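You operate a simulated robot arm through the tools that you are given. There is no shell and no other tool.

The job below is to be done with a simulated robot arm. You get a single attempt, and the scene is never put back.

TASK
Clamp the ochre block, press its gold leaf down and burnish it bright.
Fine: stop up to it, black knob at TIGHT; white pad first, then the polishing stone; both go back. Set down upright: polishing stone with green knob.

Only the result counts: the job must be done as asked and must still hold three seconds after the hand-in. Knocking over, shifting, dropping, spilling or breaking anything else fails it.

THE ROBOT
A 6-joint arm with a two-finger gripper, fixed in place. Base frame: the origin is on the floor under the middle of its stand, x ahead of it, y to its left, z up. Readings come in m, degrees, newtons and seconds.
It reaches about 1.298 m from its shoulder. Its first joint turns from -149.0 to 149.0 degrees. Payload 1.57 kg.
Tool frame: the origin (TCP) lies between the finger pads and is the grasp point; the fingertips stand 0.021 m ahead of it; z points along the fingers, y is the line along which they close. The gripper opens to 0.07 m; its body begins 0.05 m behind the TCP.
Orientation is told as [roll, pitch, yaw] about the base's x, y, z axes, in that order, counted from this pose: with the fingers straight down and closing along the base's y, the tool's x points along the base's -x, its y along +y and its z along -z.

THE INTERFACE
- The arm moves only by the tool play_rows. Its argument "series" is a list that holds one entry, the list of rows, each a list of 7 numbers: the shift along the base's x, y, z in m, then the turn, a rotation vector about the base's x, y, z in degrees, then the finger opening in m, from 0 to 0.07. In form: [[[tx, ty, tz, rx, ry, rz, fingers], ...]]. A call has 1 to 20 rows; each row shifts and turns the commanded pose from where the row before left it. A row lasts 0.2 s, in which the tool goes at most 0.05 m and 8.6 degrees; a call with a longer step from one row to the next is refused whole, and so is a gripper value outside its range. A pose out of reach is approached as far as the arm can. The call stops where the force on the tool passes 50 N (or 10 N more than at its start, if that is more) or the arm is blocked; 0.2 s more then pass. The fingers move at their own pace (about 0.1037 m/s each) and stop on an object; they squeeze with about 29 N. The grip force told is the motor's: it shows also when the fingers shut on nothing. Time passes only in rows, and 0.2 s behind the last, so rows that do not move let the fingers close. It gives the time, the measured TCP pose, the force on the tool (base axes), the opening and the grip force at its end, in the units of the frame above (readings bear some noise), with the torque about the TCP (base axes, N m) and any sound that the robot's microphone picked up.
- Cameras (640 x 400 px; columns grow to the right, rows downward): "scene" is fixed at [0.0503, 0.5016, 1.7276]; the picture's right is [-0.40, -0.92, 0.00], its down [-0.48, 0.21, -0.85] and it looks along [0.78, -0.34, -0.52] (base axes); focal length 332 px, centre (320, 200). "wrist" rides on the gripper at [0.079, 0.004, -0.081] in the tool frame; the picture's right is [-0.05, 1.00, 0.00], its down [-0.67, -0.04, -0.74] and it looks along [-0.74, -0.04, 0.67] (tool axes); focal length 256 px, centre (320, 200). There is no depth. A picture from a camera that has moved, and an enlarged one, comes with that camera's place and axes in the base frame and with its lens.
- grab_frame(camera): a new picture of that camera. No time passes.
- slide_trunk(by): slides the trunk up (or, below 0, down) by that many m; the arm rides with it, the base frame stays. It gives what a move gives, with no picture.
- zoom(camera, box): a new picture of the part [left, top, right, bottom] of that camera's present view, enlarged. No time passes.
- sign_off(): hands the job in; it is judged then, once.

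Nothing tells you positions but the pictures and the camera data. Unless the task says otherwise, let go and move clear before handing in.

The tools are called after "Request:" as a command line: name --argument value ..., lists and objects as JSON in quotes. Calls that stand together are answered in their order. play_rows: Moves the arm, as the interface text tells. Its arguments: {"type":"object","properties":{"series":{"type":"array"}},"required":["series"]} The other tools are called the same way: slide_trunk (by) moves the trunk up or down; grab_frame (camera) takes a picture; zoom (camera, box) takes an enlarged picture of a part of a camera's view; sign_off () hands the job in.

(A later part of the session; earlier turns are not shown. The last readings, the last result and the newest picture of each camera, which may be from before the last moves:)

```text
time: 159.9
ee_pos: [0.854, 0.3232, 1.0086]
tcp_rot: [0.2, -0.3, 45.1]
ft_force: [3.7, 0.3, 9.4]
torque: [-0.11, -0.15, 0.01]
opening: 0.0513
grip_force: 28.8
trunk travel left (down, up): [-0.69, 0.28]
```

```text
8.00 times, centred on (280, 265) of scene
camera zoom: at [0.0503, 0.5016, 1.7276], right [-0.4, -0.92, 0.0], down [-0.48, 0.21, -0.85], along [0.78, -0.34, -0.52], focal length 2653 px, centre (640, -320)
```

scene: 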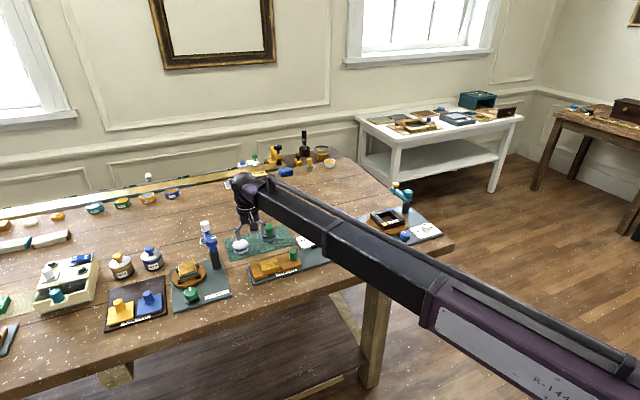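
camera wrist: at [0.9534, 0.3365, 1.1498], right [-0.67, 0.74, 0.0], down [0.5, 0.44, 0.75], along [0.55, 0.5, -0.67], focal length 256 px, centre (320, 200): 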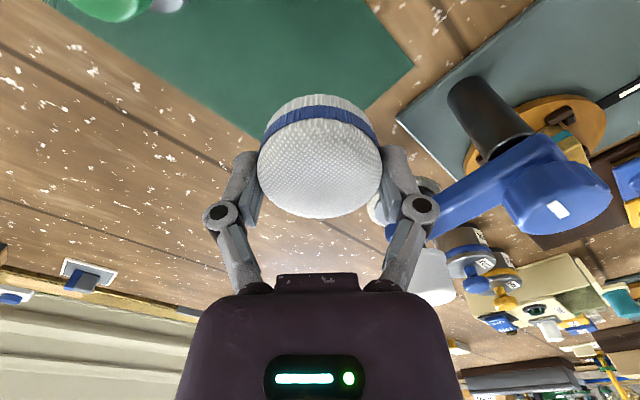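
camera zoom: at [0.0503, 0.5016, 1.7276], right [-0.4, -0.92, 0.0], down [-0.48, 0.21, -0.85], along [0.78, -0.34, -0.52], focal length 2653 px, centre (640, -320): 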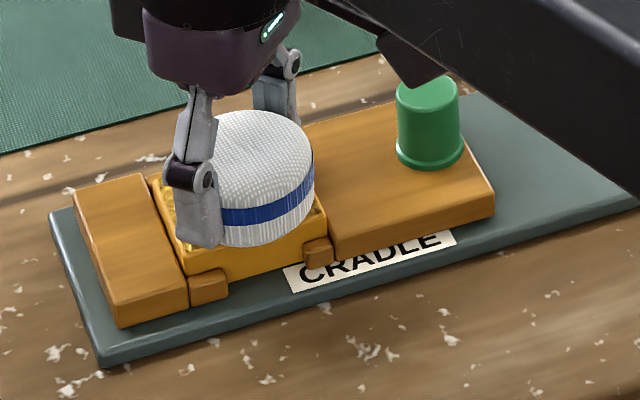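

The block holds and sideways force is only ±3 N. I'll do more strokes at centre, then at two y-offsets (lifting between), and compare.

Request:
play_rows --series '[[[0.004, 0, 0, 0, 0, 0, 0.045], [0.004, 0, 0, 0, 0, 0, 0.045], [0.004, 0, 0, 0, 0, 0, 0.045], [0.004, 0, 0, 0, 0, 0, 0.045], [-0.004, 0, 0, 0, 0, 0, 0.045], [-0.004, 0, 0, 0, 0, 0, 0.045], [-0.004, 0, 0, 0, 0, 0, 0.045], [-0.004, 0, 0, 0, 0, 0, 0.045], [0.004, 0, 0, 0, 0, 0, 0.045], [0.004, 0, 0, 0, 0, 0, 0.045], [0.004, 0, 0, 0, 0, 0, 0.045], [0.004, 0, 0, 0, 0, 0, 0.045]]]'

Request:
slide_trunk --by 0.008

Request:
play_rows --series '[[[0, 0.012, 0, 0, 0, 0, 0.045]]]'

Request:
slide_trunk --by -0.0085

Request:
play_rows --series '[[[-0.004, 0, 0, 0, 0, 0, 0.045], [-0.004, 0, 0, 0, 0, 0, 0.045], [-0.004, 0, 0, 0, 0, 0, 0.045], [-0.004, 0, 0, 0, 0, 0, 0.045], [0.004, 0, 0, 0, 0, 0, 0.045], [0.004, 0, 0, 0, 0, 0, 0.045], [0.004, 0, 0, 0, 0, 0, 0.045], [0.004, 0, 0, 0, 0, 0, 0.045], [-0.004, 0, 0, 0, 0, 0, 0.045], [-0.004, 0, 0, 0, 0, 0, 0.045], [-0.004, 0, 0, 0, 0, 0, 0.045], [-0.004, 0, 0, 0, 0, 0, 0.045]]]'

Request:
slide_trunk --by 0.0085

Request:
play_rows --series '[[[0, -0.024, 0, 0, 0, 0, 0.045]]]'

Request:
slide_trunk --by -0.0085

Request:
play_rows --series '[[[0.004, 0, 0, 0, 0, 0, 0.045], [0.004, 0, 0, 0, 0, 0, 0.045], [0.004, 0, 0, 0, 0, 0, 0.045], [0.004, 0, 0, 0, 0, 0, 0.045], [-0.004, 0, 0, 0, 0, 0, 0.045], [-0.004, 0, 0, 0, 0, 0, 0.045], [-0.004, 0, 0, 0, 0, 0, 0.045], [-0.004, 0, 0, 0, 0, 0, 0.045], [0.004, 0, 0, 0, 0, 0, 0.045], [0.004, 0, 0, 0, 0, 0, 0.045], [0.004, 0, 0, 0, 0, 0, 0.045], [0.004, 0, 0, 0, 0, 0, 0.045]]]'

Request:
slide_trunk --by 0.0605

Request:
play_rows --series '[[[0.0225, 0.036, 0, 0, 0, 0, 0.045], [0, 0, 0, 0, 0, 0, 0.045]]]'

Request:
zoom --camera "wrist" --box '[220, 0, 420, 125]'

Request:
zoom --camera "scene" --box '[255, 250, 287, 270]'

```text
time: 162.5
ee_pos: [0.8703, 0.322, 1.01]
tcp_rot: [0.2, -0.2, 45.2]
ft_force: [-2.9, 0.0, 4.2]
torque: [-0.03, 0.06, 0.02]
opening: 0.0512
grip_force: 29.4
trunk travel left (down, up): [-0.69, 0.28]
```

```text
time: 163.1
ee_pos: [0.8707, 0.3223, 1.0149]
tcp_rot: [0.2, -0.1, 45.1]
ft_force: [0.7, 0.4, -0.3]
torque: [0.0, 0.03, -0.01]
opening: 0.0517
grip_force: 28.6
trunk travel left (down, up): [-0.698, 0.272]
```

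```text
time: 163.5
ee_pos: [0.8698, 0.3357, 1.0174]
tcp_rot: [0.2, -0.1, 45.1]
ft_force: [0.2, 0.3, -0.6]
torque: [0.03, 0.01, 0.02]
opening: 0.0515
grip_force: 28.8
trunk travel left (down, up): [-0.698, 0.272]
```

```text
time: 164.1
ee_pos: [0.8681, 0.3332, 1.0085]
tcp_rot: [0.1, -0.2, 45.2]
ft_force: [0.0, 0.5, 8.5]
torque: [0.03, -0.08, 0.02]
opening: 0.0516
grip_force: 29.2
trunk travel left (down, up): [-0.689, 0.281]
```

```text
time: 166.7
ee_pos: [0.8548, 0.3339, 1.0086]
tcp_rot: [0.1, -0.3, 45.1]
ft_force: [4.3, -0.8, 11.0]
torque: [-0.07, -0.16, 0.03]
opening: 0.0515
grip_force: 28.8
trunk travel left (down, up): [-0.689, 0.281]
```

```text
time: 167.2
ee_pos: [0.8534, 0.3349, 1.0154]
tcp_rot: [0.2, -0.2, 45.1]
ft_force: [0.0, 0.5, -0.7]
torque: [-0.02, 0.0, 0.03]
opening: 0.0513
grip_force: 28.9
trunk travel left (down, up): [-0.698, 0.272]
```

```text
time: 167.7
ee_pos: [0.8548, 0.3101, 1.0158]
tcp_rot: [0.2, -0.1, 45.1]
ft_force: [0.0, -0.3, 0.4]
torque: [0.01, 0.0, 0.0]
opening: 0.0516
grip_force: 28.9
trunk travel left (down, up): [-0.698, 0.272]
```

```text
time: 168.2
ee_pos: [0.8536, 0.3092, 1.0083]
tcp_rot: [0.2, -0.1, 45.1]
ft_force: [0.7, 0.7, 6.7]
torque: [-0.02, 0.01, 0.02]
opening: 0.0515
grip_force: 29.5
trunk travel left (down, up): [-0.689, 0.281]
```

```text
time: 170.8
ee_pos: [0.8687, 0.3087, 1.0081]
tcp_rot: [0.2, -0.2, 45.1]
ft_force: [-1.2, 0.3, 5.1]
torque: [0.02, 0.13, 0.0]
opening: 0.0513
grip_force: 29.5
trunk travel left (down, up): [-0.689, 0.281]
```

```text
time: 171.8
ee_pos: [0.8697, 0.3095, 1.0677]
tcp_rot: [0.2, 0.0, 45.1]
ft_force: [-0.1, -0.2, 0.0]
torque: [0.03, 0.0, 0.02]
opening: 0.0515
grip_force: 29.0
trunk travel left (down, up): [-0.75, 0.22]
```

```text
time: 172.4
ee_pos: [0.8926, 0.3456, 1.0695]
tcp_rot: [0.2, -0.2, 45.1]
ft_force: [0.1, 0.0, 0.0]
torque: [-0.03, -0.01, 0.02]
opening: 0.0517
grip_force: 29.2
trunk travel left (down, up): [-0.75, 0.22]
```

```text
3.20 times, centred on (320, 62) of wrist
camera zoom: at [0.8331, 0.2927, 1.1504], right [-0.67, 0.74, 0.0], down [0.5, 0.44, 0.75], along [0.55, 0.5, -0.67], focal length 819 px, centre (320, 640)
```

zoom: 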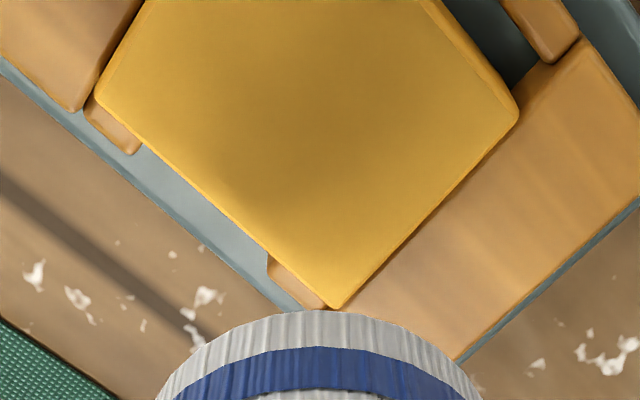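

```text
16.00 times, centred on (271, 260) of scene
camera zoom: at [0.0503, 0.5016, 1.7276], right [-0.4, -0.92, 0.0], down [-0.48, 0.21, -0.85], along [0.78, -0.34, -0.52], focal length 5306 px, centre (1104, -760)
```

zoom: 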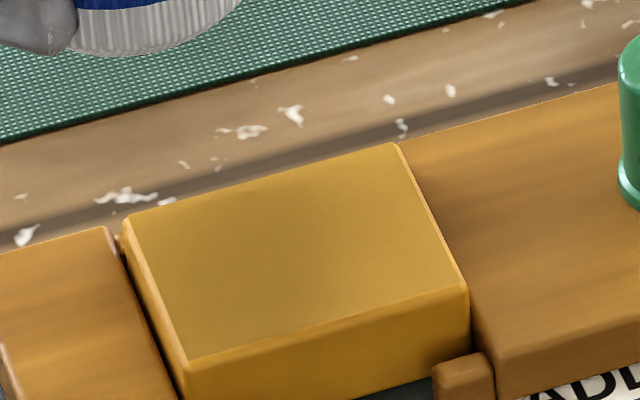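

Rubbing did it: the leaf is now completely smooth and laid down. I'll return the pad to its spot on the mat.

Request:
play_rows --series '[[[0.03, 0.011, 0, 0, 0, 0, 0.045], [0.03, 0.011, 0, 0, 0, 0, 0.045], [0.03, 0.011, 0, 0, 0, 0, 0.045], [0.0297, 0.011, 0, 0, 0, 0, 0.045], [0, 0, 0, 0, 0, 0, 0.045]]]'

Request:
slide_trunk --by -0.08

Request:
grab_frame --camera "wrist"

```text
time: 173.6
ee_pos: [1.0136, 0.3882, 1.0675]
tcp_rot: [0.2, -0.1, 45.0]
ft_force: [0.0, -0.1, -0.2]
torque: [-0.01, -0.01, 0.0]
opening: 0.051
grip_force: 29.2
trunk travel left (down, up): [-0.75, 0.22]
```

```text
time: 174.8
ee_pos: [1.014, 0.3891, 0.9885]
tcp_rot: [0.2, -0.1, 45.0]
ft_force: [0.2, -0.6, -0.8]
torque: [0.0, -0.02, -0.01]
opening: 0.0514
grip_force: 29.2
trunk travel left (down, up): [-0.67, 0.3]
```

```text
taken
camera wrist: at [0.9542, 0.336, 1.0701], right [-0.67, 0.74, 0.0], down [0.5, 0.44, 0.75], along [0.55, 0.5, -0.67], focal length 256 px, centre (320, 200)
```

wrist: 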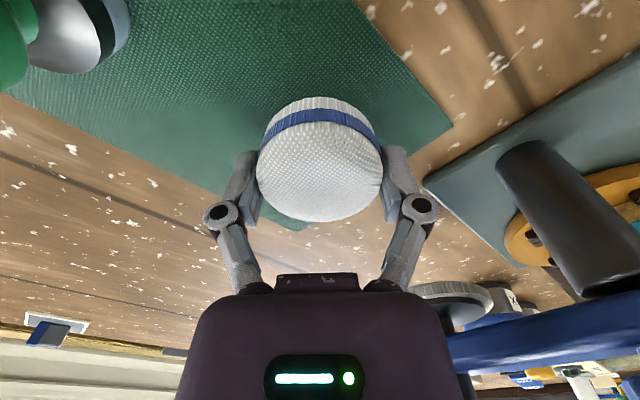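

Request:
play_rows --series '[[[-0.0014, 0.0007, 0, 0, 0, 0, 0.045], [0, 0, 0, 0, 0, 0, 0.045]]]'

Request:
slide_trunk --by -0.011

Request:
slide_trunk --by -0.001

Request:
slide_trunk --by -0.001

```text
time: 175.4
ee_pos: [1.0116, 0.3912, 0.9891]
tcp_rot: [0.2, -0.2, 45.1]
ft_force: [0.3, -0.7, 0.2]
torque: [-0.01, 0.0, -0.01]
opening: 0.0514
grip_force: 29.6
trunk travel left (down, up): [-0.67, 0.3]
```

```text
time: 176.0
ee_pos: [1.0128, 0.3902, 0.9768]
tcp_rot: [0.2, -0.2, 45.2]
ft_force: [1.0, -0.7, -0.5]
torque: [0.02, -0.01, -0.03]
opening: 0.0514
grip_force: 29.0
trunk travel left (down, up): [-0.659, 0.311]
```

```text
time: 176.5
ee_pos: [1.0123, 0.3897, 0.9758]
tcp_rot: [0.1, -0.2, 45.1]
ft_force: [0.7, 1.2, 2.5]
torque: [-0.06, 0.0, -0.01]
opening: 0.0518
grip_force: 28.7
trunk travel left (down, up): [-0.658, 0.312]
```

```text
time: 177.0
ee_pos: [1.0132, 0.3899, 0.9768]
tcp_rot: [0.2, -0.3, 45.1]
ft_force: [5.5, 1.3, 12.8]
torque: [0.0, -0.04, 0.0]
opening: 0.0512
grip_force: 28.6
trunk travel left (down, up): [-0.657, 0.313]
```

The pad is on the mat. I'll ease off, release and rise.

Request:
slide_trunk --by 0.001

Request:
play_rows --series '[[[0, 0, 0, 0, 0, 0, 0.056], [0, 0, 0, 0, 0, 0, 0.062], [0, 0, 0, 0, 0, 0, 0.07], [0, 0, 0, 0, 0, 0, 0.07]]]'

Request:
slide_trunk --by 0.092

Request:
zoom --camera "scene" --box '[210, 210, 290, 260]'

Request:
grab_frame --camera "wrist"

```text
time: 177.5
ee_pos: [1.0131, 0.3899, 0.9761]
tcp_rot: [0.2, -0.1, 45.1]
ft_force: [2.0, 0.4, 4.3]
torque: [-0.04, -0.06, -0.04]
opening: 0.0515
grip_force: 29.0
trunk travel left (down, up): [-0.658, 0.312]
```

```text
time: 178.5
ee_pos: [1.0121, 0.3905, 0.9765]
tcp_rot: [0.2, -0.1, 45.1]
ft_force: [0.9, 0.1, -0.3]
torque: [-0.01, -0.05, -0.02]
opening: 0.0702
grip_force: 0.1
trunk travel left (down, up): [-0.658, 0.312]
```

```text
time: 179.8
ee_pos: [1.0126, 0.3895, 1.0688]
tcp_rot: [0.2, -0.1, 45.1]
ft_force: [-0.7, 0.6, 0.7]
torque: [0.01, 0.01, 0.01]
opening: 0.0702
grip_force: 0.1
trunk travel left (down, up): [-0.75, 0.22]
```

```text
8.00 times, centred on (250, 235) of scene
camera zoom: at [0.0503, 0.5016, 1.7276], right [-0.4, -0.92, 0.0], down [-0.48, 0.21, -0.85], along [0.78, -0.34, -0.52], focal length 2653 px, centre (880, -80)
```

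zoom: 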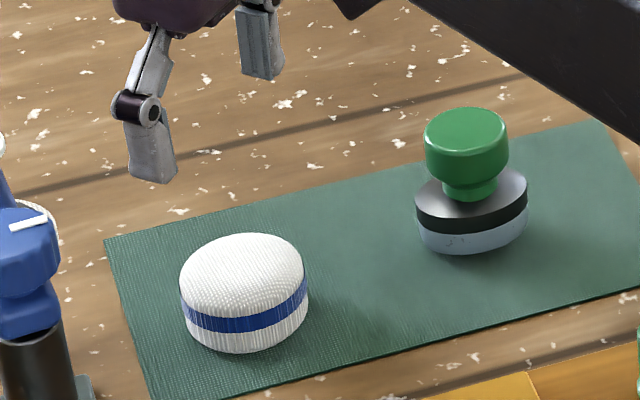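

```text
taken
camera wrist: at [0.9531, 0.3369, 1.1498], right [-0.67, 0.74, 0.0], down [0.5, 0.44, 0.75], along [0.55, 0.5, -0.67], focal length 256 px, centre (320, 200)
```

wrist: 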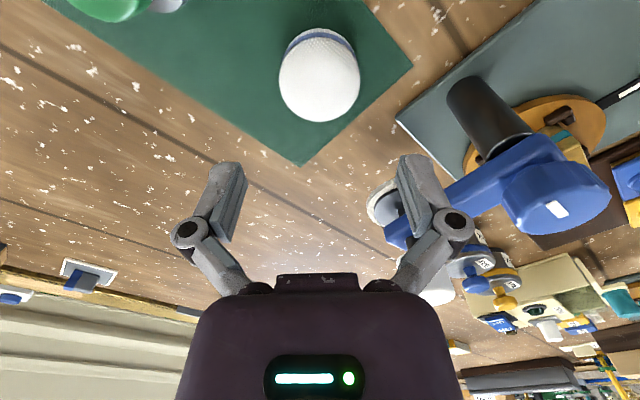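

The pad is back in place. Next is the polishing stone; I'll view it from two distances for its exact position.

Request:
play_rows --series '[[[-0.0138, -0.0191, 0, 0, 0, -8, 0.07], [-0.0138, -0.0191, 0, 0, 0, -8, 0.07], [-0.0138, -0.0191, 0, 0, 0, -8, 0.07], [-0.0138, -0.0191, 0, 0, 0, -8, 0.07], [-0.0138, -0.0191, 0, 0, 0, -8, 0.07], [-0.0138, -0.0191, 0, 0, 0, -5, 0.07], [0, 0, 0, 0, 0, 0, 0.07]]]'

Request:
zoom --camera "wrist" --box '[230, 80, 430, 205]'

Request:
play_rows --series '[[[0.025, 0, 0, 0, 0, 0, 0.07], [0.025, 0, 0, 0, 0, 0, 0.07], [0, 0, 0, 0, 0, 0, 0.07]]]'

Request:
zoom --camera "wrist" --box '[220, 40, 420, 165]'

Request:
grab_frame --camera "wrist"

```text
time: 181.4
ee_pos: [0.929, 0.2748, 1.0693]
tcp_rot: [0.2, -0.1, 0.0]
ft_force: [-0.2, 0.9, -0.7]
torque: [0.01, -0.02, 0.02]
opening: 0.07
grip_force: 0.2
trunk travel left (down, up): [-0.75, 0.22]
```

```text
3.20 times, centred on (330, 142) of wrist
camera zoom: at [0.8497, 0.2795, 1.1498], right [0.05, 1.0, 0.0], down [0.66, -0.04, 0.75], along [0.75, -0.04, -0.67], focal length 819 px, centre (288, 384)
```

zoom: 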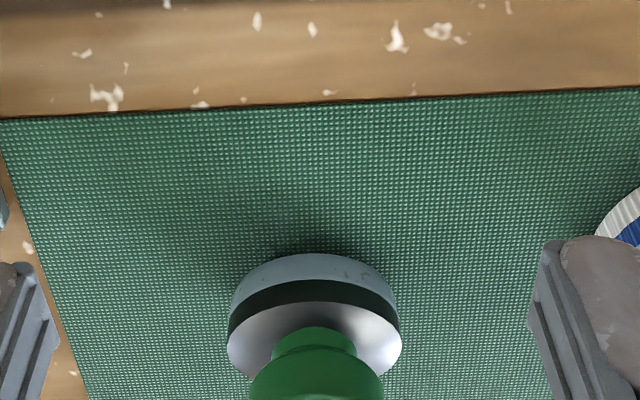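

```text
time: 182.2
ee_pos: [0.9803, 0.2766, 1.0678]
tcp_rot: [0.2, -0.1, 0.0]
ft_force: [0.7, 0.0, -0.3]
torque: [0.02, -0.03, 0.02]
opening: 0.07
grip_force: 0.1
trunk travel left (down, up): [-0.75, 0.22]
```

```text
3.20 times, centred on (320, 102) of wrist
camera zoom: at [0.8994, 0.2797, 1.1501], right [0.05, 1.0, 0.0], down [0.66, -0.04, 0.75], along [0.75, -0.04, -0.67], focal length 819 px, centre (320, 512)
```

zoom: 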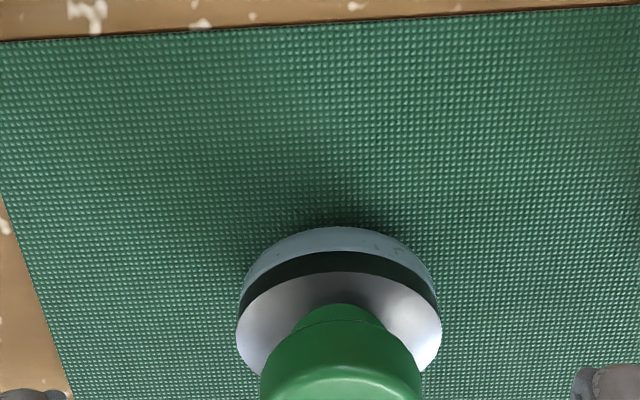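

```text
taken
camera wrist: at [0.8994, 0.2797, 1.1501], right [0.05, 1.0, 0.0], down [0.66, -0.04, 0.75], along [0.75, -0.04, -0.67], focal length 256 px, centre (320, 200)
```

wrist: 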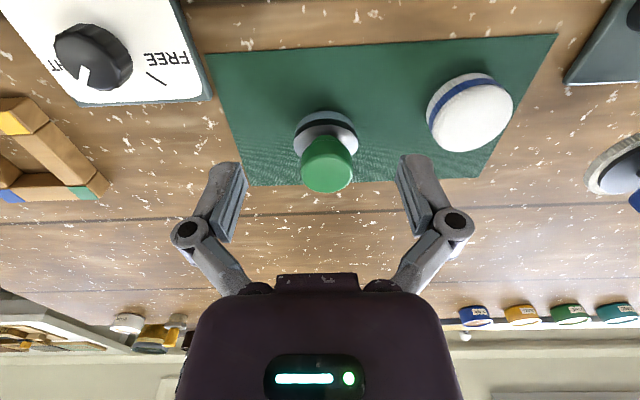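

The stone's centre is about (1.0335, 0.279); its green knob is 38 mm wide, spanning z≈0.987–1.007. I'll move above it and lower part-way to check.

Request:
play_rows --series '[[[0.0266, 0.0012, 0, 0, 0, 0, 0.07], [0.0266, 0.0013, 0, 0, 0, 0, 0.07], [0, 0, 0, 0, 0, 0, 0.07]]]'

Request:
slide_trunk --by -0.035

Request:
grab_frame --camera "wrist"

Request:
zoom --camera "scene" --box '[240, 210, 300, 250]'

```text
time: 183.0
ee_pos: [1.0313, 0.2767, 1.0676]
tcp_rot: [0.2, -0.1, 0.1]
ft_force: [0.4, 0.1, 0.0]
torque: [-0.02, -0.01, 0.03]
opening: 0.0703
grip_force: 0.1
trunk travel left (down, up): [-0.75, 0.22]
```

```text
time: 183.8
ee_pos: [1.0315, 0.278, 1.034]
tcp_rot: [0.2, -0.1, 0.1]
ft_force: [0.5, 0.6, 0.0]
torque: [0.01, 0.0, 0.0]
opening: 0.0702
grip_force: 0.2
trunk travel left (down, up): [-0.715, 0.255]
```

```text
taken
camera wrist: at [0.9523, 0.2819, 1.1151], right [0.05, 1.0, 0.0], down [0.66, -0.04, 0.75], along [0.75, -0.04, -0.67], focal length 256 px, centre (320, 200)
```

wrist: 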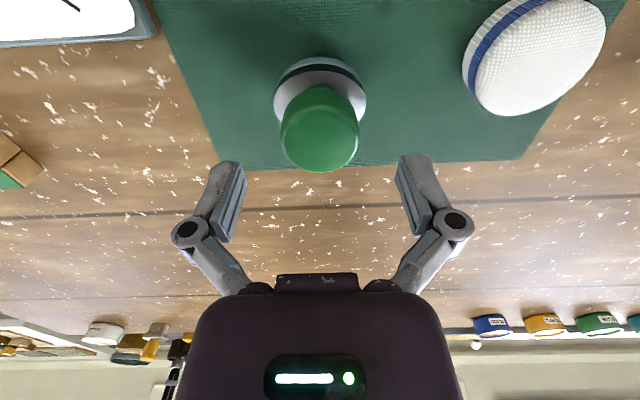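

```text
10.00 times, centred on (270, 230) of scene
camera zoom: at [0.0503, 0.5016, 1.7276], right [-0.4, -0.92, 0.0], down [-0.48, 0.21, -0.85], along [0.78, -0.34, -0.52], focal length 3316 px, centre (820, -100)
```

zoom: 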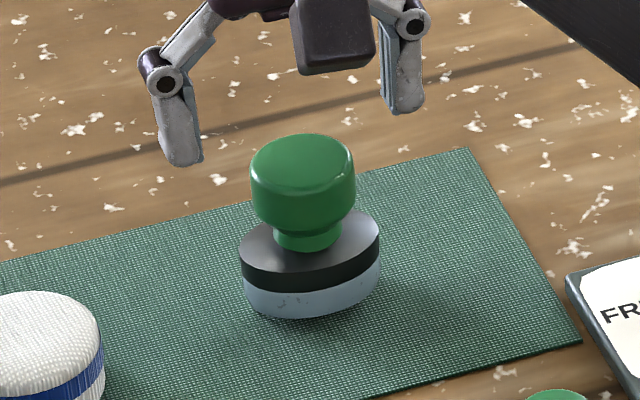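

Well aligned. I'll lower to knob height and grip.

Request:
slide_trunk --by -0.025

Request:
slide_trunk --by -0.008

Request:
zoom --camera "scene" --box '[240, 210, 300, 250]'

Request:
grab_frame --camera "wrist"

```text
time: 184.5
ee_pos: [1.0309, 0.2783, 1.01]
tcp_rot: [0.2, -0.1, 0.1]
ft_force: [0.0, 0.3, 0.5]
torque: [0.02, -0.01, -0.02]
opening: 0.0701
grip_force: 0.0
trunk travel left (down, up): [-0.69, 0.28]
```

```text
time: 185.1
ee_pos: [1.0317, 0.2782, 1.0004]
tcp_rot: [0.3, -0.1, 0.1]
ft_force: [-0.3, -0.3, 0.0]
torque: [0.01, -0.02, -0.04]
opening: 0.07
grip_force: 0.1
trunk travel left (down, up): [-0.682, 0.288]
```

```text
10.00 times, centred on (270, 230) of scene
camera zoom: at [0.0503, 0.5016, 1.7276], right [-0.4, -0.92, 0.0], down [-0.48, 0.21, -0.85], along [0.78, -0.34, -0.52], focal length 3316 px, centre (820, -100)
```

zoom: 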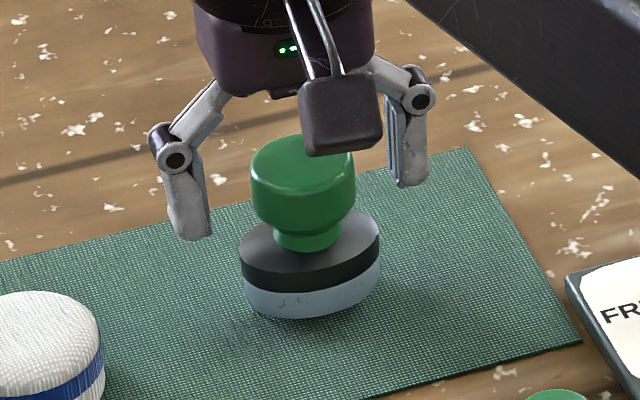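

```text
taken
camera wrist: at [0.9523, 0.2819, 1.082], right [0.05, 1.0, 0.0], down [0.66, -0.04, 0.75], along [0.75, -0.04, -0.67], focal length 256 px, centre (320, 200)
```

wrist: 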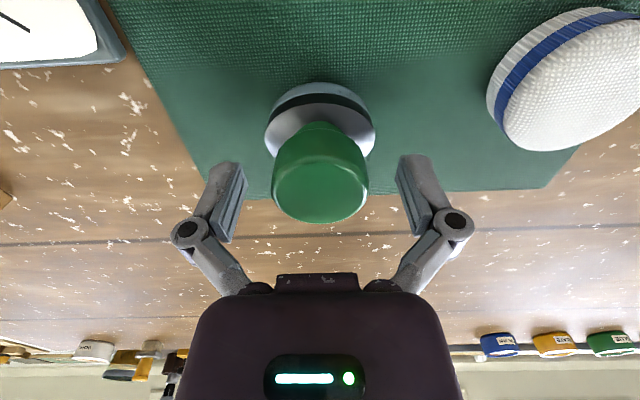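

The fingers straddle the green knob. Closing now.

Request:
play_rows --series '[[[0, 0, 0, 0, 0, 0, 0.055], [0, 0, 0, 0, 0, 0, 0.045], [0, 0, 0, 0, 0, 0, 0.038], [0, 0, 0, 0, 0, 0, 0.032], [0, 0, 0, 0, 0, 0, 0.03], [0, 0, 0, 0, 0, 0, 0.03]]]'

Request:
slide_trunk --by 0.02

Request:
grab_frame --camera "wrist"

Request:
zoom --camera "scene" --box '[240, 210, 300, 250]'

```text
time: 186.4
ee_pos: [1.0302, 0.2773, 1.0022]
tcp_rot: [0.3, -0.4, 0.1]
ft_force: [2.2, 0.3, 22.3]
torque: [-0.01, -0.03, -0.02]
opening: 0.0368
grip_force: 29.5
trunk travel left (down, up): [-0.682, 0.288]
```

```text
time: 187.1
ee_pos: [1.0328, 0.2776, 1.0193]
tcp_rot: [0.2, -0.1, 0.1]
ft_force: [0.7, 1.1, -1.1]
torque: [0.02, 0.01, -0.01]
opening: 0.0367
grip_force: 28.8
trunk travel left (down, up): [-0.702, 0.268]
```

```text
taken
camera wrist: at [0.9529, 0.2821, 1.1014], right [0.05, 1.0, 0.0], down [0.66, -0.04, 0.75], along [0.75, -0.04, -0.67], focal length 256 px, centre (320, 200)
```

wrist: 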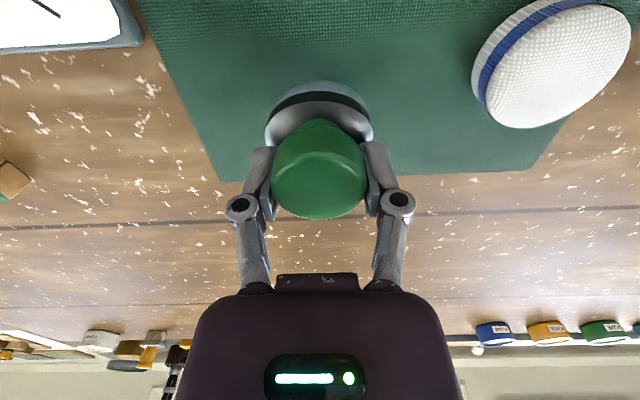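

```text
10.00 times, centred on (270, 230) of scene
camera zoom: at [0.0503, 0.5016, 1.7276], right [-0.4, -0.92, 0.0], down [-0.48, 0.21, -0.85], along [0.78, -0.34, -0.52], focal length 3316 px, centre (820, -100)
```

zoom: 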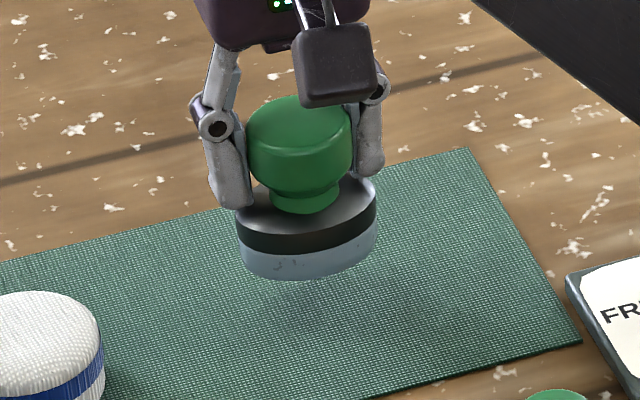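

The stone is held securely and upright. Its pickup pose is TCP (1.0315, 0.2775), trunk reading −0.682, yaw 0. I'll raise it and carry it over the block, whose centre is now about (0.868, 0.322).

Request:
slide_trunk --by 0.055

Request:
play_rows --series '[[[-0.0328, 0.0088, 0, 0, 0, 0, 0.03], [-0.0328, 0.0088, 0, 0, 0, 0, 0.03], [-0.0328, 0.0088, 0, 0, 0, 0, 0.03], [-0.0328, 0.0088, 0, 0, 0, 0, 0.03], [-0.0328, 0.0088, 0, 0, 0, 0, 0.03], [0, 0, 0, 0, 0, 0, 0.03]]]'

Request:
grab_frame --camera "wrist"

Request:
zoom --camera "wrist" --box '[220, 0, 420, 125]'

Request:
zoom --camera "scene" --box '[240, 230, 320, 290]'

```text
time: 188.1
ee_pos: [1.0324, 0.2783, 1.0746]
tcp_rot: [0.3, -0.2, 0.2]
ft_force: [-0.5, -0.4, -1.5]
torque: [0.0, -0.01, 0.03]
opening: 0.0368
grip_force: 29.4
trunk travel left (down, up): [-0.757, 0.213]
```

```text
time: 189.5
ee_pos: [0.8672, 0.3209, 1.0754]
tcp_rot: [0.1, -0.1, 0.0]
ft_force: [-0.6, -0.4, -1.0]
torque: [0.01, 0.02, -0.03]
opening: 0.0365
grip_force: 29.4
trunk travel left (down, up): [-0.757, 0.213]
```

```text
taken
camera wrist: at [0.7878, 0.3253, 1.1567], right [0.05, 1.0, 0.0], down [0.66, -0.04, 0.75], along [0.75, -0.04, -0.67], focal length 256 px, centre (320, 200)
```

wrist: 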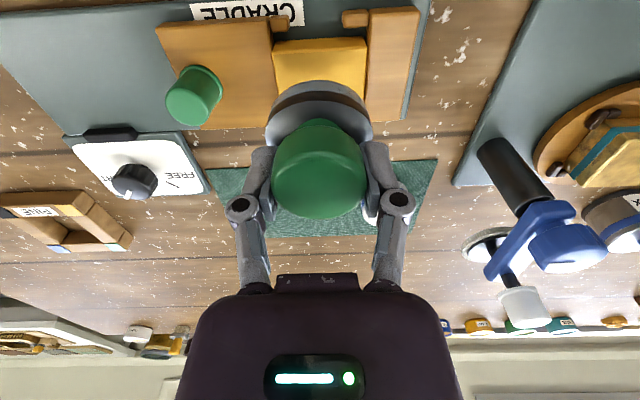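

```text
3.20 times, centred on (320, 62) of wrist
camera zoom: at [0.7878, 0.3253, 1.1567], right [0.05, 1.0, 0.0], down [0.66, -0.04, 0.75], along [0.75, -0.04, -0.67], focal length 819 px, centre (320, 640)
```

zoom: 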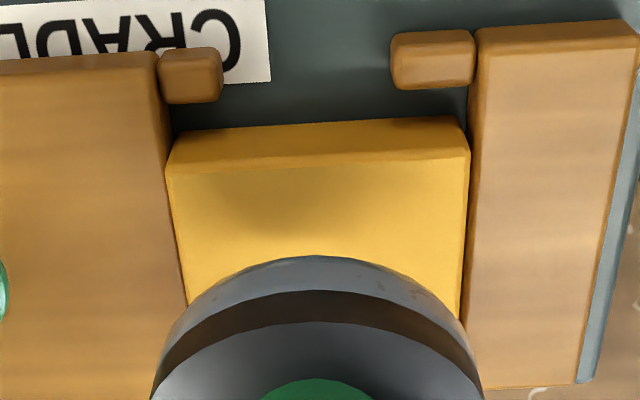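

```text
6.67 times, centred on (280, 260) of scene
camera zoom: at [0.0503, 0.5016, 1.7276], right [-0.4, -0.92, 0.0], down [-0.48, 0.21, -0.85], along [0.78, -0.34, -0.52], focal length 2211 px, centre (587, -200)
```

zoom: 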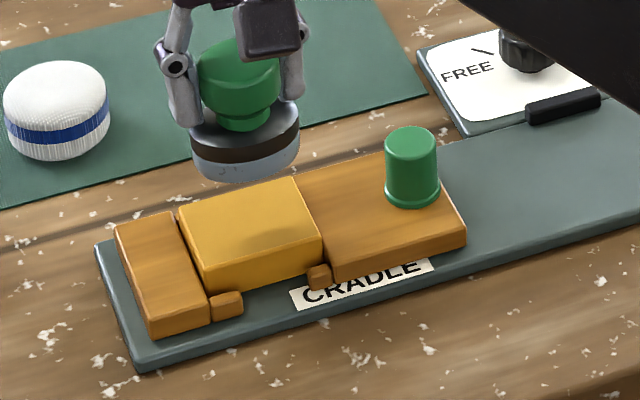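

The stone is centred over the block. I'll lower to just above, then find contact in small steps.

Request:
slide_trunk --by -0.038

Request:
slide_trunk --by -0.003

Request:
slide_trunk --by -0.0015

```text
time: 190.3
ee_pos: [0.8669, 0.3209, 1.0383]
tcp_rot: [0.2, -0.1, 0.2]
ft_force: [0.7, -0.5, -1.8]
torque: [-0.01, -0.01, 0.0]
opening: 0.0367
grip_force: 29.0
trunk travel left (down, up): [-0.719, 0.251]
```

```text
time: 190.8
ee_pos: [0.8676, 0.3199, 1.0348]
tcp_rot: [0.1, -0.2, 0.1]
ft_force: [2.6, 0.5, 5.8]
torque: [0.06, -0.09, 0.0]
opening: 0.0366
grip_force: 29.0
trunk travel left (down, up): [-0.716, 0.254]
```

```text
time: 191.3
ee_pos: [0.8662, 0.32, 1.0345]
tcp_rot: [0.1, -0.3, 0.1]
ft_force: [5.9, 2.5, 22.0]
torque: [0.13, -0.16, 0.0]
opening: 0.0368
grip_force: 29.0
trunk travel left (down, up): [-0.714, 0.256]
```

Contact found; 22 N is more than needed, so I'll ease off 1 mm and begin burnishing strokes along x.

Request:
slide_trunk --by 0.001

Request:
play_rows --series '[[[0.002, 0, 0, 0, 0, 0, 0.03], [0.003, 0, 0, 0, 0, 0, 0.03], [0.003, 0, 0, 0, 0, 0, 0.03]]]'

Request:
play_rows --series '[[[-0.004, 0, 0, 0, 0, 0, 0.03], [-0.004, 0, 0, 0, 0, 0, 0.03], [-0.004, 0, 0, 0, 0, 0, 0.03], [-0.004, 0, 0, 0, 0, 0, 0.03]]]'

Request:
zoom --camera "scene" --box '[240, 230, 320, 290]'

```text
time: 191.8
ee_pos: [0.8669, 0.3209, 1.0352]
tcp_rot: [0.2, -0.1, 0.1]
ft_force: [3.1, 0.9, 13.1]
torque: [0.01, -0.08, -0.02]
opening: 0.0367
grip_force: 29.7
trunk travel left (down, up): [-0.715, 0.255]
```

```text
time: 192.6
ee_pos: [0.8747, 0.3208, 1.0352]
tcp_rot: [0.2, -0.2, 0.1]
ft_force: [-2.7, -1.5, 8.7]
torque: [-0.01, 0.24, 0.02]
opening: 0.0366
grip_force: 29.0
trunk travel left (down, up): [-0.715, 0.255]
```

```text
time: 193.6
ee_pos: [0.859, 0.322, 1.0353]
tcp_rot: [0.1, -0.2, 0.1]
ft_force: [4.1, -0.8, 13.1]
torque: [0.02, -0.2, -0.01]
opening: 0.0365
grip_force: 28.6
trunk travel left (down, up): [-0.715, 0.255]
```

```text
6.67 times, centred on (280, 260) of scene
camera zoom: at [0.0503, 0.5016, 1.7276], right [-0.4, -0.92, 0.0], down [-0.48, 0.21, -0.85], along [0.78, -0.34, -0.52], focal length 2211 px, centre (587, -200)
```

zoom: 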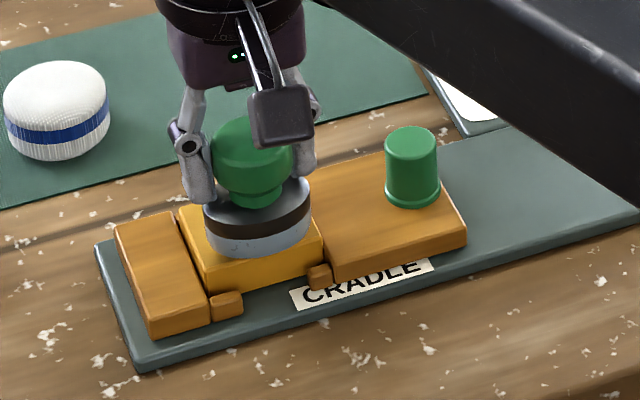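

Strokes are working smoothly at about 10 N. I'll continue at centre, then at two y-offsets, lifting between.

Request:
play_rows --series '[[[0.004, 0, 0, 0, 0, 0, 0.03], [0.004, 0, 0, 0, 0, 0, 0.03], [0.004, 0, 0, 0, 0, 0, 0.03], [0.004, 0, 0, 0, 0, 0, 0.03], [-0.004, 0, 0, 0, 0, 0, 0.03], [-0.004, 0, 0, 0, 0, 0, 0.03], [-0.004, 0, 0, 0, 0, 0, 0.03], [-0.004, 0, 0, 0, 0, 0, 0.03], [0.004, 0, 0, 0, 0, 0, 0.03], [0.004, 0, 0, 0, 0, 0, 0.03], [0.004, 0, 0, 0, 0, 0, 0.03], [0.004, 0, 0, 0, 0, 0, 0.03]]]'

Request:
slide_trunk --by 0.008

Request:
play_rows --series '[[[0, 0.012, 0, 0, 0, 0, 0.03]]]'

Request:
slide_trunk --by -0.008

Request:
play_rows --series '[[[-0.004, 0, 0, 0, 0, 0, 0.03], [-0.004, 0, 0, 0, 0, 0, 0.03], [-0.004, 0, 0, 0, 0, 0, 0.03], [-0.004, 0, 0, 0, 0, 0, 0.03], [0.004, 0, 0, 0, 0, 0, 0.03], [0.004, 0, 0, 0, 0, 0, 0.03], [0.004, 0, 0, 0, 0, 0, 0.03], [0.004, 0, 0, 0, 0, 0, 0.03], [-0.004, 0, 0, 0, 0, 0, 0.03], [-0.004, 0, 0, 0, 0, 0, 0.03], [-0.004, 0, 0, 0, 0, 0, 0.03], [-0.004, 0, 0, 0, 0, 0, 0.03]]]'

Request:
slide_trunk --by 0.008

Request:
play_rows --series '[[[0, -0.024, 0, 0, 0, 0, 0.03]]]'

Request:
slide_trunk --by -0.008

Request:
play_rows --series '[[[0.004, 0, 0, 0, 0, 0, 0.03], [0.004, 0, 0, 0, 0, 0, 0.03], [0.004, 0, 0, 0, 0, 0, 0.03], [0.004, 0, 0, 0, 0, 0, 0.03], [-0.004, 0, 0, 0, 0, 0, 0.03], [-0.004, 0, 0, 0, 0, 0, 0.03], [-0.004, 0, 0, 0, 0, 0, 0.03], [-0.004, 0, 0, 0, 0, 0, 0.03], [0.004, 0, 0, 0, 0, 0, 0.03], [0.004, 0, 0, 0, 0, 0, 0.03], [0.004, 0, 0, 0, 0, 0, 0.03], [0.004, 0, 0, 0, 0, 0, 0.03]]]'

Request:
slide_trunk --by 0.042

Request:
play_rows --series '[[[0.03, 0.02, 0, 0, 0, 0, 0.03], [0.03, 0.0, 0, 0, 0, 0, 0.03], [0, 0, 0, 0, 0, 0, 0.03]]]'

Request:
zoom --camera "scene" --box '[240, 240, 320, 290]'

Request:
grab_frame --camera "wrist"

```text
time: 196.2
ee_pos: [0.8732, 0.3203, 1.0354]
tcp_rot: [0.3, -0.2, 0.1]
ft_force: [-2.8, 0.5, 6.9]
torque: [0.0, 0.18, 0.0]
opening: 0.037
grip_force: 29.3
trunk travel left (down, up): [-0.715, 0.255]
```

```text
time: 196.8
ee_pos: [0.8758, 0.3216, 1.0407]
tcp_rot: [0.2, -0.1, 0.1]
ft_force: [-0.7, -0.1, -1.1]
torque: [0.01, -0.01, -0.03]
opening: 0.0364
grip_force: 29.7
trunk travel left (down, up): [-0.723, 0.247]
```

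```text
time: 197.2
ee_pos: [0.8745, 0.3341, 1.0419]
tcp_rot: [0.2, -0.1, 0.1]
ft_force: [0.0, 0.6, -0.4]
torque: [-0.01, -0.03, 0.02]
opening: 0.0364
grip_force: 29.0
trunk travel left (down, up): [-0.723, 0.247]
```

```text
time: 197.8
ee_pos: [0.8747, 0.3331, 1.0341]
tcp_rot: [0.1, -0.2, 0.2]
ft_force: [0.6, 0.9, 9.4]
torque: [0.01, 0.02, -0.05]
opening: 0.037
grip_force: 28.8
trunk travel left (down, up): [-0.715, 0.255]
```

```text
time: 200.4
ee_pos: [0.8594, 0.333, 1.035]
tcp_rot: [0.3, -0.1, 0.1]
ft_force: [4.6, 0.8, 12.6]
torque: [0.01, -0.18, 0.04]
opening: 0.0369
grip_force: 29.4
trunk travel left (down, up): [-0.715, 0.255]
```

```text
time: 200.9
ee_pos: [0.8598, 0.3332, 1.0408]
tcp_rot: [0.2, -0.1, 0.2]
ft_force: [-0.4, 0.7, -1.5]
torque: [-0.01, 0.02, -0.04]
opening: 0.0366
grip_force: 29.6
trunk travel left (down, up): [-0.723, 0.247]
```

```text
time: 201.3
ee_pos: [0.8589, 0.3081, 1.0408]
tcp_rot: [0.2, -0.2, 0.0]
ft_force: [-0.7, 0.0, -1.1]
torque: [0.01, -0.03, -0.01]
opening: 0.0366
grip_force: 28.7
trunk travel left (down, up): [-0.723, 0.247]
```

```text
time: 201.9
ee_pos: [0.8589, 0.3083, 1.034]
tcp_rot: [0.1, -0.2, 0.1]
ft_force: [1.1, 0.2, 9.5]
torque: [0.05, 0.04, -0.01]
opening: 0.0366
grip_force: 28.4
trunk travel left (down, up): [-0.715, 0.255]
```

```text
time: 204.5
ee_pos: [0.8741, 0.3088, 1.0345]
tcp_rot: [0.2, -0.2, 0.1]
ft_force: [-3.0, -0.7, 8.1]
torque: [0.04, 0.24, -0.01]
opening: 0.0367
grip_force: 28.9
trunk travel left (down, up): [-0.715, 0.255]
```

```text
time: 205.4
ee_pos: [0.8758, 0.3087, 1.0756]
tcp_rot: [0.2, -0.1, 0.2]
ft_force: [0.3, 0.2, -0.5]
torque: [0.01, -0.03, -0.01]
opening: 0.0365
grip_force: 28.5
trunk travel left (down, up): [-0.757, 0.213]
```

```text
time: 206.2
ee_pos: [0.9355, 0.3302, 1.0758]
tcp_rot: [0.2, -0.1, 0.1]
ft_force: [-1.0, -0.3, -0.7]
torque: [-0.01, -0.02, 0.01]
opening: 0.0367
grip_force: 28.7
trunk travel left (down, up): [-0.757, 0.213]
```

```text
8.00 times, centred on (280, 265) of scene
camera zoom: at [0.0503, 0.5016, 1.7276], right [-0.4, -0.92, 0.0], down [-0.48, 0.21, -0.85], along [0.78, -0.34, -0.52], focal length 2653 px, centre (640, -320)
```

zoom: 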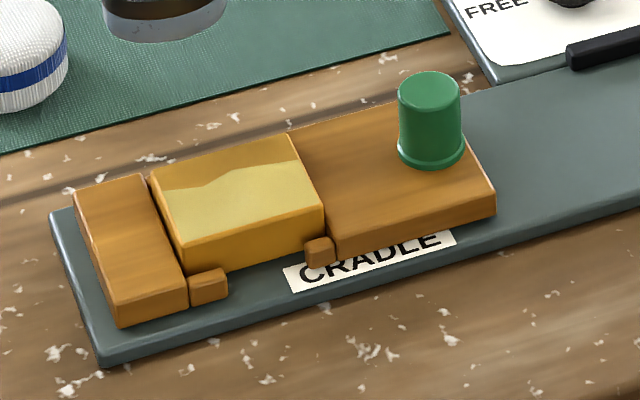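

```text
taken
camera wrist: at [0.8555, 0.3341, 1.1575], right [0.05, 1.0, 0.0], down [0.66, -0.04, 0.75], along [0.75, -0.04, -0.67], focal length 256 px, centre (320, 200)
```

wrist: 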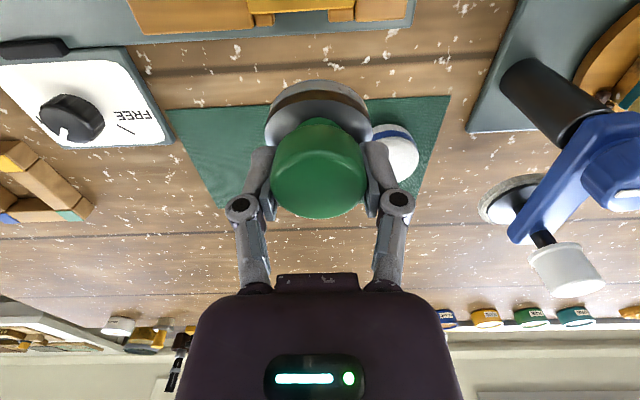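

The leaf has turned bright over part of its surface, though that may be a reflection. I'll look closely.

Request:
zoom --camera "scene" --box '[255, 250, 287, 270]'

Request:
play_rows --series '[[[-0.045, 0.0, 0, 0, 0, 0, 0.03], [-0.04, 0.0, 0, 0, 0, 0, 0.03], [0, 0, 0, 0, 0, 0, 0.03]]]'

Request:
zoom --camera "wrist" --box '[220, 0, 420, 125]'

Request:
zoom --camera "scene" --box '[255, 250, 287, 270]'

```text
16.00 times, centred on (271, 260) of scene
camera zoom: at [0.0503, 0.5016, 1.7276], right [-0.4, -0.92, 0.0], down [-0.48, 0.21, -0.85], along [0.78, -0.34, -0.52], focal length 5306 px, centre (1104, -760)
```

zoom: 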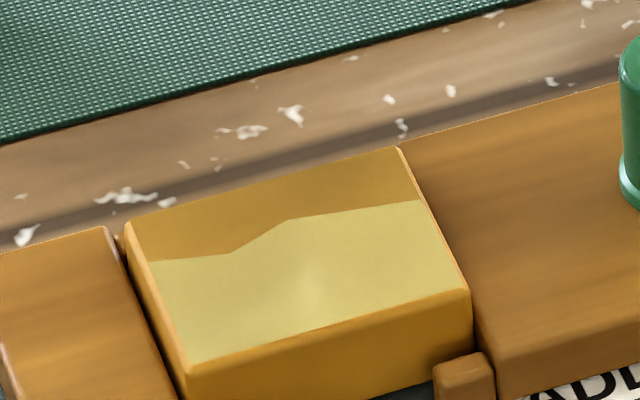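

```text
time: 207.0
ee_pos: [0.851, 0.3294, 1.076]
tcp_rot: [0.2, -0.1, 0.1]
ft_force: [0.7, -1.0, -1.2]
torque: [0.01, 0.0, -0.01]
opening: 0.0364
grip_force: 29.0
trunk travel left (down, up): [-0.757, 0.213]
```

```text
3.20 times, centred on (320, 62) of wrist
camera zoom: at [0.7706, 0.3332, 1.1573], right [0.05, 1.0, 0.0], down [0.66, -0.04, 0.75], along [0.75, -0.04, -0.67], focal length 819 px, centre (320, 640)
```

zoom: 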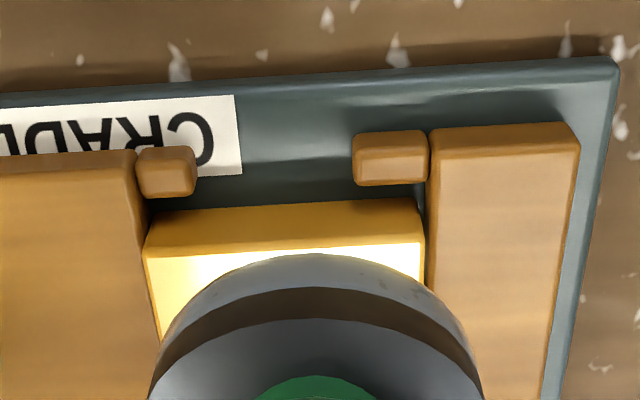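

```text
16.00 times, centred on (271, 260) of scene
camera zoom: at [0.0503, 0.5016, 1.7276], right [-0.4, -0.92, 0.0], down [-0.48, 0.21, -0.85], along [0.78, -0.34, -0.52], focal length 5306 px, centre (1104, -760)
```

zoom: 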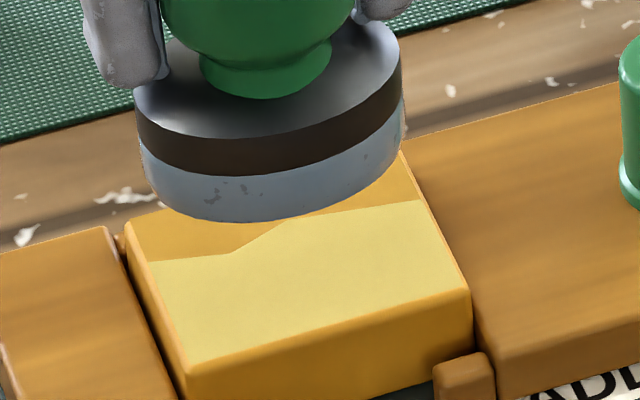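

The boundary stays put when the arm moves; I need to know if it's a static reflection or an unburnished region. I'll view the leaf from a different angle with the wrist camera.

Request:
play_rows --series '[[[0.0, -0.035, 0, 0, 0, 0, 0.03], [0.0, -0.035, 0, 0, 0, 0, 0.03], [0, 0, 0, 0, 0, 0, 0.03]]]'

Request:
zoom --camera "wrist" --box '[370, 0, 530, 100]'

Request:
play_rows --series '[[[-0.04, 0.0, 0, 0, 0, 0, 0.03], [-0.03, 0.0, 0, 0, 0, 0, 0.03], [0, 0, 0, 0, 0, 0, 0.03]]]'

Request:
grab_frame --camera "wrist"

Request:
zoom --camera "wrist" --box '[340, 70, 500, 170]'

```text
time: 207.8
ee_pos: [0.8498, 0.2585, 1.0754]
tcp_rot: [0.2, -0.1, 0.1]
ft_force: [-0.3, 0.5, -0.6]
torque: [-0.02, 0.01, 0.01]
opening: 0.0365
grip_force: 28.9
trunk travel left (down, up): [-0.757, 0.213]
```

```text
4.00 times, centred on (450, 50) of wrist
camera zoom: at [0.7699, 0.2631, 1.1574], right [0.05, 1.0, 0.0], down [0.66, -0.04, 0.75], along [0.75, -0.04, -0.67], focal length 1024 px, centre (-200, 800)
```

zoom: 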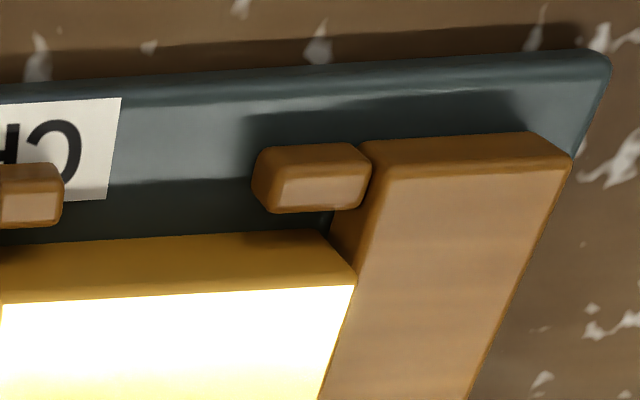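

```text
time: 208.6
ee_pos: [0.7805, 0.2598, 1.0762]
tcp_rot: [0.1, -0.1, 0.1]
ft_force: [-0.3, 0.3, -1.3]
torque: [0.01, 0.04, 0.03]
opening: 0.0366
grip_force: 28.6
trunk travel left (down, up): [-0.757, 0.213]
```

```text
taken
camera wrist: at [0.7009, 0.2637, 1.1574], right [0.05, 1.0, 0.0], down [0.66, -0.04, 0.75], along [0.75, -0.04, -0.67], focal length 256 px, centre (320, 200)
```

wrist: 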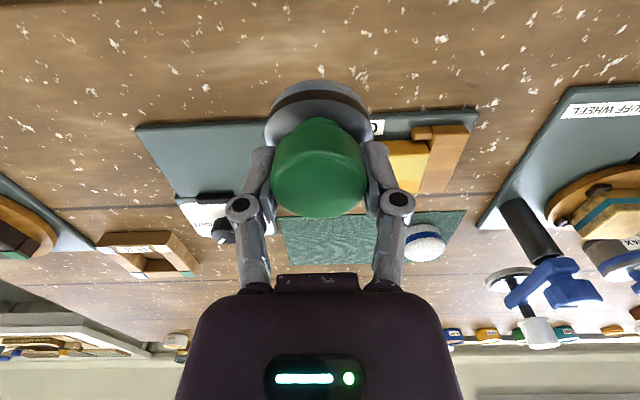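

```text
4.00 times, centred on (420, 120) of wrist
camera zoom: at [0.7009, 0.2637, 1.1574], right [0.05, 1.0, 0.0], down [0.66, -0.04, 0.75], along [0.75, -0.04, -0.67], focal length 1024 px, centre (-80, 520)
```

zoom: 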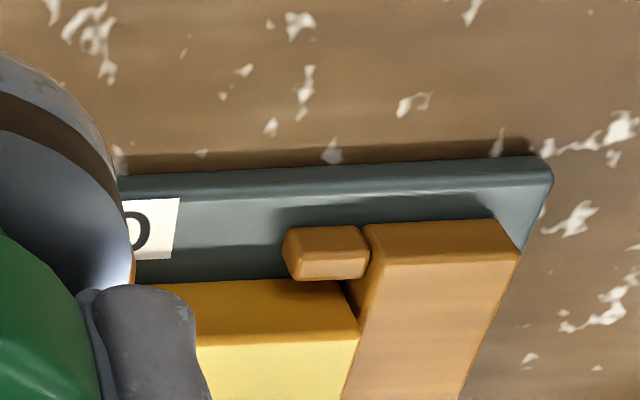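

Request:
zoom --camera "wrist" --box '[370, 120, 480, 200]'

Request:
play_rows --series '[[[0.0, -0.04, 0, 0, 0, 0, 0.03], [0.0, -0.04, 0, 0, 0, 0, 0.03], [0, 0, 0, 0, 0, 0, 0.03]]]'

Request:
zoom --camera "wrist" --box '[400, 100, 580, 212]'

```text
5.00 times, centred on (425, 160) of wrist
camera zoom: at [0.7009, 0.2637, 1.1574], right [0.05, 1.0, 0.0], down [0.66, -0.04, 0.75], along [0.75, -0.04, -0.67], focal length 1280 px, centre (-205, 400)
```

zoom: 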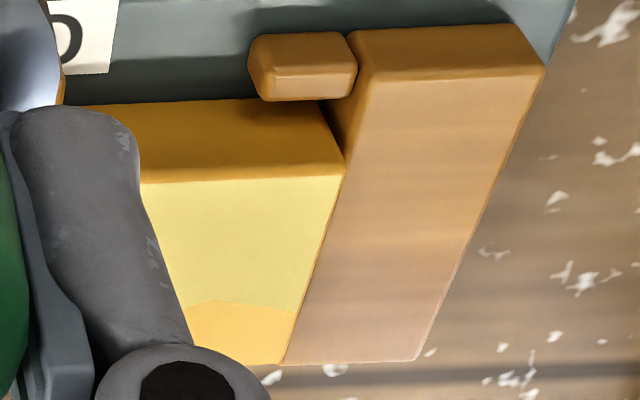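

```text
time: 209.4
ee_pos: [0.7789, 0.1799, 1.0756]
tcp_rot: [0.1, 0.0, 0.1]
ft_force: [0.6, -0.4, -1.1]
torque: [-0.01, -0.03, -0.01]
opening: 0.0367
grip_force: 29.3
trunk travel left (down, up): [-0.757, 0.213]
```

```text
3.56 times, centred on (490, 156) of wrist
camera zoom: at [0.7002, 0.1831, 1.1574], right [0.05, 1.0, 0.0], down [0.66, -0.04, 0.75], along [0.75, -0.04, -0.67], focal length 910 px, centre (-284, 356)
```

zoom: 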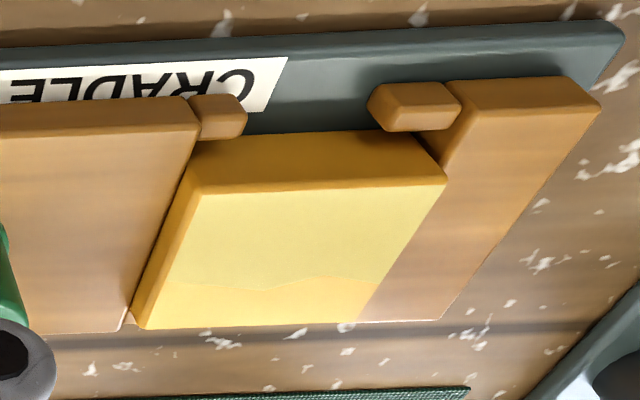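

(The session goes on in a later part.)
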